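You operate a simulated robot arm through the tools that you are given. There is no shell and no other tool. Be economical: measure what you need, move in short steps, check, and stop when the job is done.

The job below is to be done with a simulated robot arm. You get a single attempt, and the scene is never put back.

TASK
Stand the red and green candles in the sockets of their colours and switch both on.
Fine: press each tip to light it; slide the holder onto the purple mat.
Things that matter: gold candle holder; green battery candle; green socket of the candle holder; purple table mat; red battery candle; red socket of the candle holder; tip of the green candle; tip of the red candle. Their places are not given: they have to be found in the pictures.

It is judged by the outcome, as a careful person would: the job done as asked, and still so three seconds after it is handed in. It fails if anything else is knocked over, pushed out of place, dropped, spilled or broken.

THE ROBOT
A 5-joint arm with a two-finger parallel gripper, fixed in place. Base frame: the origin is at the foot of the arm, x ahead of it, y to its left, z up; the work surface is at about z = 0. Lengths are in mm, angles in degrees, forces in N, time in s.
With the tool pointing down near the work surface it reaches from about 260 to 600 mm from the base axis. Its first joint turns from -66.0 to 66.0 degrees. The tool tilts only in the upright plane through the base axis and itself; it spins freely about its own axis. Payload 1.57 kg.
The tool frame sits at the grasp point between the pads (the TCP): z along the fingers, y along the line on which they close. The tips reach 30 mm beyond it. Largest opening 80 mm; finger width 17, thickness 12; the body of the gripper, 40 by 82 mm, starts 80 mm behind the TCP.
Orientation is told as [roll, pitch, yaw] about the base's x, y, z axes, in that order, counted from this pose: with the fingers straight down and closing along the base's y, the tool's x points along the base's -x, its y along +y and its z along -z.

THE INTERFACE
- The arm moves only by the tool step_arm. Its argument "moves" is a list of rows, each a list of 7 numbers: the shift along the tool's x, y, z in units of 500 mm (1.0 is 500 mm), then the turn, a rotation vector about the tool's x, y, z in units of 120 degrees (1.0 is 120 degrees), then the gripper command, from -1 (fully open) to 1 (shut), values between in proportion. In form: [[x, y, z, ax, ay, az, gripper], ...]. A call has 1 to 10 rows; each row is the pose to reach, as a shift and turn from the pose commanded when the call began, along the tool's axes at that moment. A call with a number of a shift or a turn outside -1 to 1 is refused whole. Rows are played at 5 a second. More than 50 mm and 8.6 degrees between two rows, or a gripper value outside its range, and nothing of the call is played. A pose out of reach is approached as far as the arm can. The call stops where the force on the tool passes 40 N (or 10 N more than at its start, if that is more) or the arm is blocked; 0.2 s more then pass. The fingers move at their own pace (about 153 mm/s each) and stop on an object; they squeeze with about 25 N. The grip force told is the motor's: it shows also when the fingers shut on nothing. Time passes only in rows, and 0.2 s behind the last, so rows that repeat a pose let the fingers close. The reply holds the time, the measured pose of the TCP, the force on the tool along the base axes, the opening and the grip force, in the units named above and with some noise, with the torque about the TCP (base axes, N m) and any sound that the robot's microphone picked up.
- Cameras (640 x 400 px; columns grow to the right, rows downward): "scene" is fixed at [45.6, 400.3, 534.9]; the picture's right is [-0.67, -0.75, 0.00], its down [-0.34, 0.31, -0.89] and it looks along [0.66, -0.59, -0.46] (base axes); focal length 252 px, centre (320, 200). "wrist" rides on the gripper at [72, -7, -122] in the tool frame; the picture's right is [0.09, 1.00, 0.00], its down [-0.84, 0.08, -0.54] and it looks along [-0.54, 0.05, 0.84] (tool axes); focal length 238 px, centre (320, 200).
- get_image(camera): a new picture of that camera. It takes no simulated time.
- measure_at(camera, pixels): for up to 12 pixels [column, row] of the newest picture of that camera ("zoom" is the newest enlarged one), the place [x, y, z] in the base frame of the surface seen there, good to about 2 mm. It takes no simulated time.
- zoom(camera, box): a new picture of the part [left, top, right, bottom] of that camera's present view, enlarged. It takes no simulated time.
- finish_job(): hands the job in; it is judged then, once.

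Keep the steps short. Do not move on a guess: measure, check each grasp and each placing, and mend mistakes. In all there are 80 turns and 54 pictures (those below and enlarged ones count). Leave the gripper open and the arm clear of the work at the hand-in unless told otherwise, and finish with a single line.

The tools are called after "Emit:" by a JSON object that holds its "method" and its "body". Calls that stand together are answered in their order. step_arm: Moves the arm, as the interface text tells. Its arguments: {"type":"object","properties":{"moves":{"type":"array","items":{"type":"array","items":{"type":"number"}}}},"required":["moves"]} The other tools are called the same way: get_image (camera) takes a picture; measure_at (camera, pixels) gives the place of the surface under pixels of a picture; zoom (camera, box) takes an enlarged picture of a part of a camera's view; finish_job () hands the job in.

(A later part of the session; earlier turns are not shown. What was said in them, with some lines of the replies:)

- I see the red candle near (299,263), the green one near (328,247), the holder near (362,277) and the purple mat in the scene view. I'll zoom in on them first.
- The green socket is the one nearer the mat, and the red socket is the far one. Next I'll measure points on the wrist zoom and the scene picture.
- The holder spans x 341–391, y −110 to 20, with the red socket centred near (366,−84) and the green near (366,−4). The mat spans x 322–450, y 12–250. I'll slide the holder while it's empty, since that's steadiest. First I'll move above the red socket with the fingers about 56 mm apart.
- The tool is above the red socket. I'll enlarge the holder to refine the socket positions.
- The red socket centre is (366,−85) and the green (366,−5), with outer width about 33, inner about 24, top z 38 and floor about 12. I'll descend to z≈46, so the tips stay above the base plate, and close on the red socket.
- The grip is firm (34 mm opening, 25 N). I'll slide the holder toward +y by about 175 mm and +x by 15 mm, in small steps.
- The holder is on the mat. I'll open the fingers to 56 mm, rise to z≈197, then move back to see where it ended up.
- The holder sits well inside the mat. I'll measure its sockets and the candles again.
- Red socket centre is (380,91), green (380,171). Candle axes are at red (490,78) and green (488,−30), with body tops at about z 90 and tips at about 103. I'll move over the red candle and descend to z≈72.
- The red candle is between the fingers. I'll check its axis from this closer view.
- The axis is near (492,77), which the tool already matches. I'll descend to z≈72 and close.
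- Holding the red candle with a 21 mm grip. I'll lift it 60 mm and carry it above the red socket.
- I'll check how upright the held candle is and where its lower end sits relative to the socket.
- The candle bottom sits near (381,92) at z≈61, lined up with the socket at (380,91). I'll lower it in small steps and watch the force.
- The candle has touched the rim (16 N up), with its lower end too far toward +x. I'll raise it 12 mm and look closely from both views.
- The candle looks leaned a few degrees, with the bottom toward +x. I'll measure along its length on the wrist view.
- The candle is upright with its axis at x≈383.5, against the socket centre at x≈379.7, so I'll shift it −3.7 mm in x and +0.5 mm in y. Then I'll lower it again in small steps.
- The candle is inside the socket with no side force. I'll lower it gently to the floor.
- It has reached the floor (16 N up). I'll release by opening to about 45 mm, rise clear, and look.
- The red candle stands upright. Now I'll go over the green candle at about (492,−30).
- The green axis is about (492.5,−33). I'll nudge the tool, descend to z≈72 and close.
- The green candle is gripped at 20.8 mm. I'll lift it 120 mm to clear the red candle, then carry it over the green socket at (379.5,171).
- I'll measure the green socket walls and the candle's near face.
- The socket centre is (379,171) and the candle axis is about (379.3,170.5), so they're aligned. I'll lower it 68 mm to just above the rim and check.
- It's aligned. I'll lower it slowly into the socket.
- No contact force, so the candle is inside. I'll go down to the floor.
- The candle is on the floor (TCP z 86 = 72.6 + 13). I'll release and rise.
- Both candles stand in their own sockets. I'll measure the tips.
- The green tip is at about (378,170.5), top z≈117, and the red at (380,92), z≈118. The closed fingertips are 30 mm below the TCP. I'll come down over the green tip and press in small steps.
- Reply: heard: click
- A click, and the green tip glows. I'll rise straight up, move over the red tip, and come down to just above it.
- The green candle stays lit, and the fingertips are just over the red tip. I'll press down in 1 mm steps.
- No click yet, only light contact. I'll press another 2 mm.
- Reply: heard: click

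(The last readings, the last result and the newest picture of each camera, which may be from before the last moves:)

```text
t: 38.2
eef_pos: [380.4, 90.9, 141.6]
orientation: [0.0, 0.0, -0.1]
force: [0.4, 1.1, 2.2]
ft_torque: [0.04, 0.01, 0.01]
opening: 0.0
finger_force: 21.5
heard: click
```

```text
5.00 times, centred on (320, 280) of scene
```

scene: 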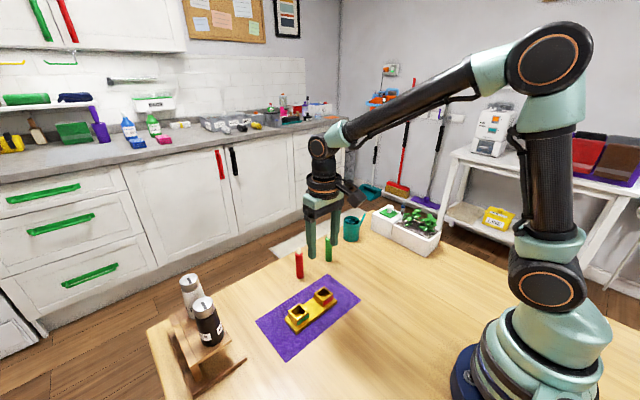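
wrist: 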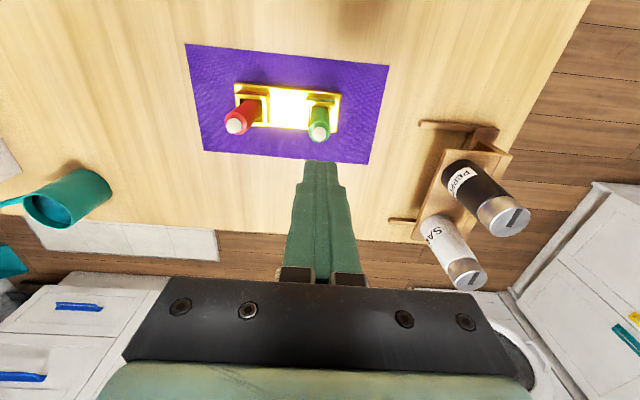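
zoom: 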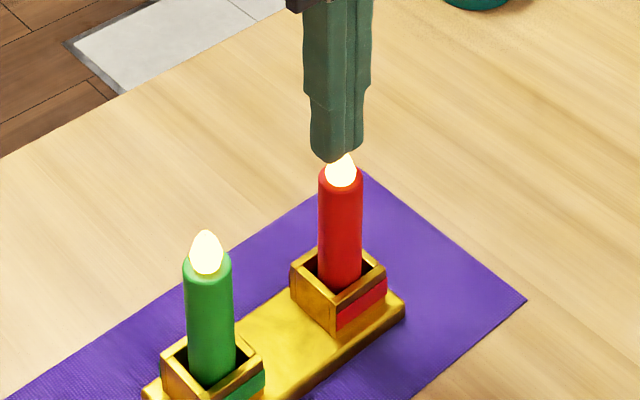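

Both glow. I'll rise straight up, move away toward −y, and open the gripper.

Emit:
{"method": "step_arm", "body": {"moves": [[0, 0, -0.02, 0, 0, 0, 1], [0, 0, -0.1, 0, 0, 0, 1], [0, 0, -0.2, 0, 0, 0, 1], [0, -0.08, -0.25, 0, 0, 0, 1], [0, -0.16, -0.28, 0, 0, 0, -1], [0, -0.2, -0.28, 0, 0, 0, -1], [0, -0.2, -0.28, 0, 0, 0, -1], [0, -0.2, -0.28, 0, 0, 0, -1]]}}

Emit:
{"method": "get_image", "body": {"camera": "scene"}}

Emit:
{"method": "get_image", "body": {"camera": "wrist"}}

```text
t: 40.0
eef_pos: [378.8, -8.0, 282.4]
orientation: [0.0, 0.0, 0.0]
force: [0.0, 0.5, 0.0]
ft_torque: [-0.01, 0.0, -0.01]
opening: 80.0
finger_force: 0.0
```

```text
17 pictures are left
```

scene: 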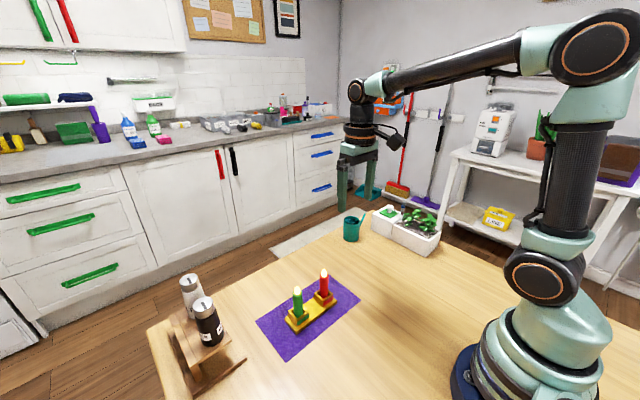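

```text
16 pictures are left
```

wrist: 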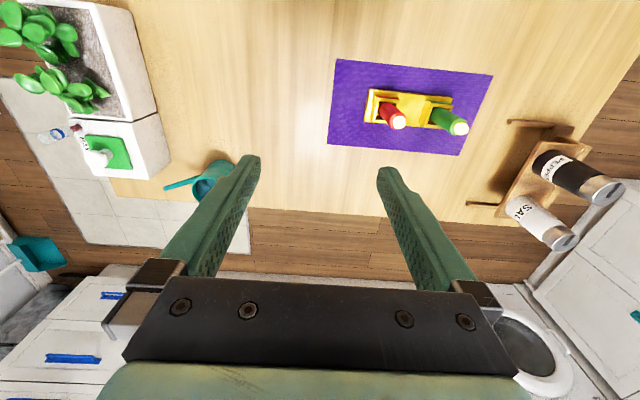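

Both candles stand lit in their own sockets, the holder is fully on the mat, nothing else has moved, and the arm is clear with the gripper open. I'm handing in.

Emit:
{"method": "finish_job", "body": {}}

```text
The job is handed in.
```

The red and green candles are standing lit in the sockets of their colours, and the holder is on the purple mat.
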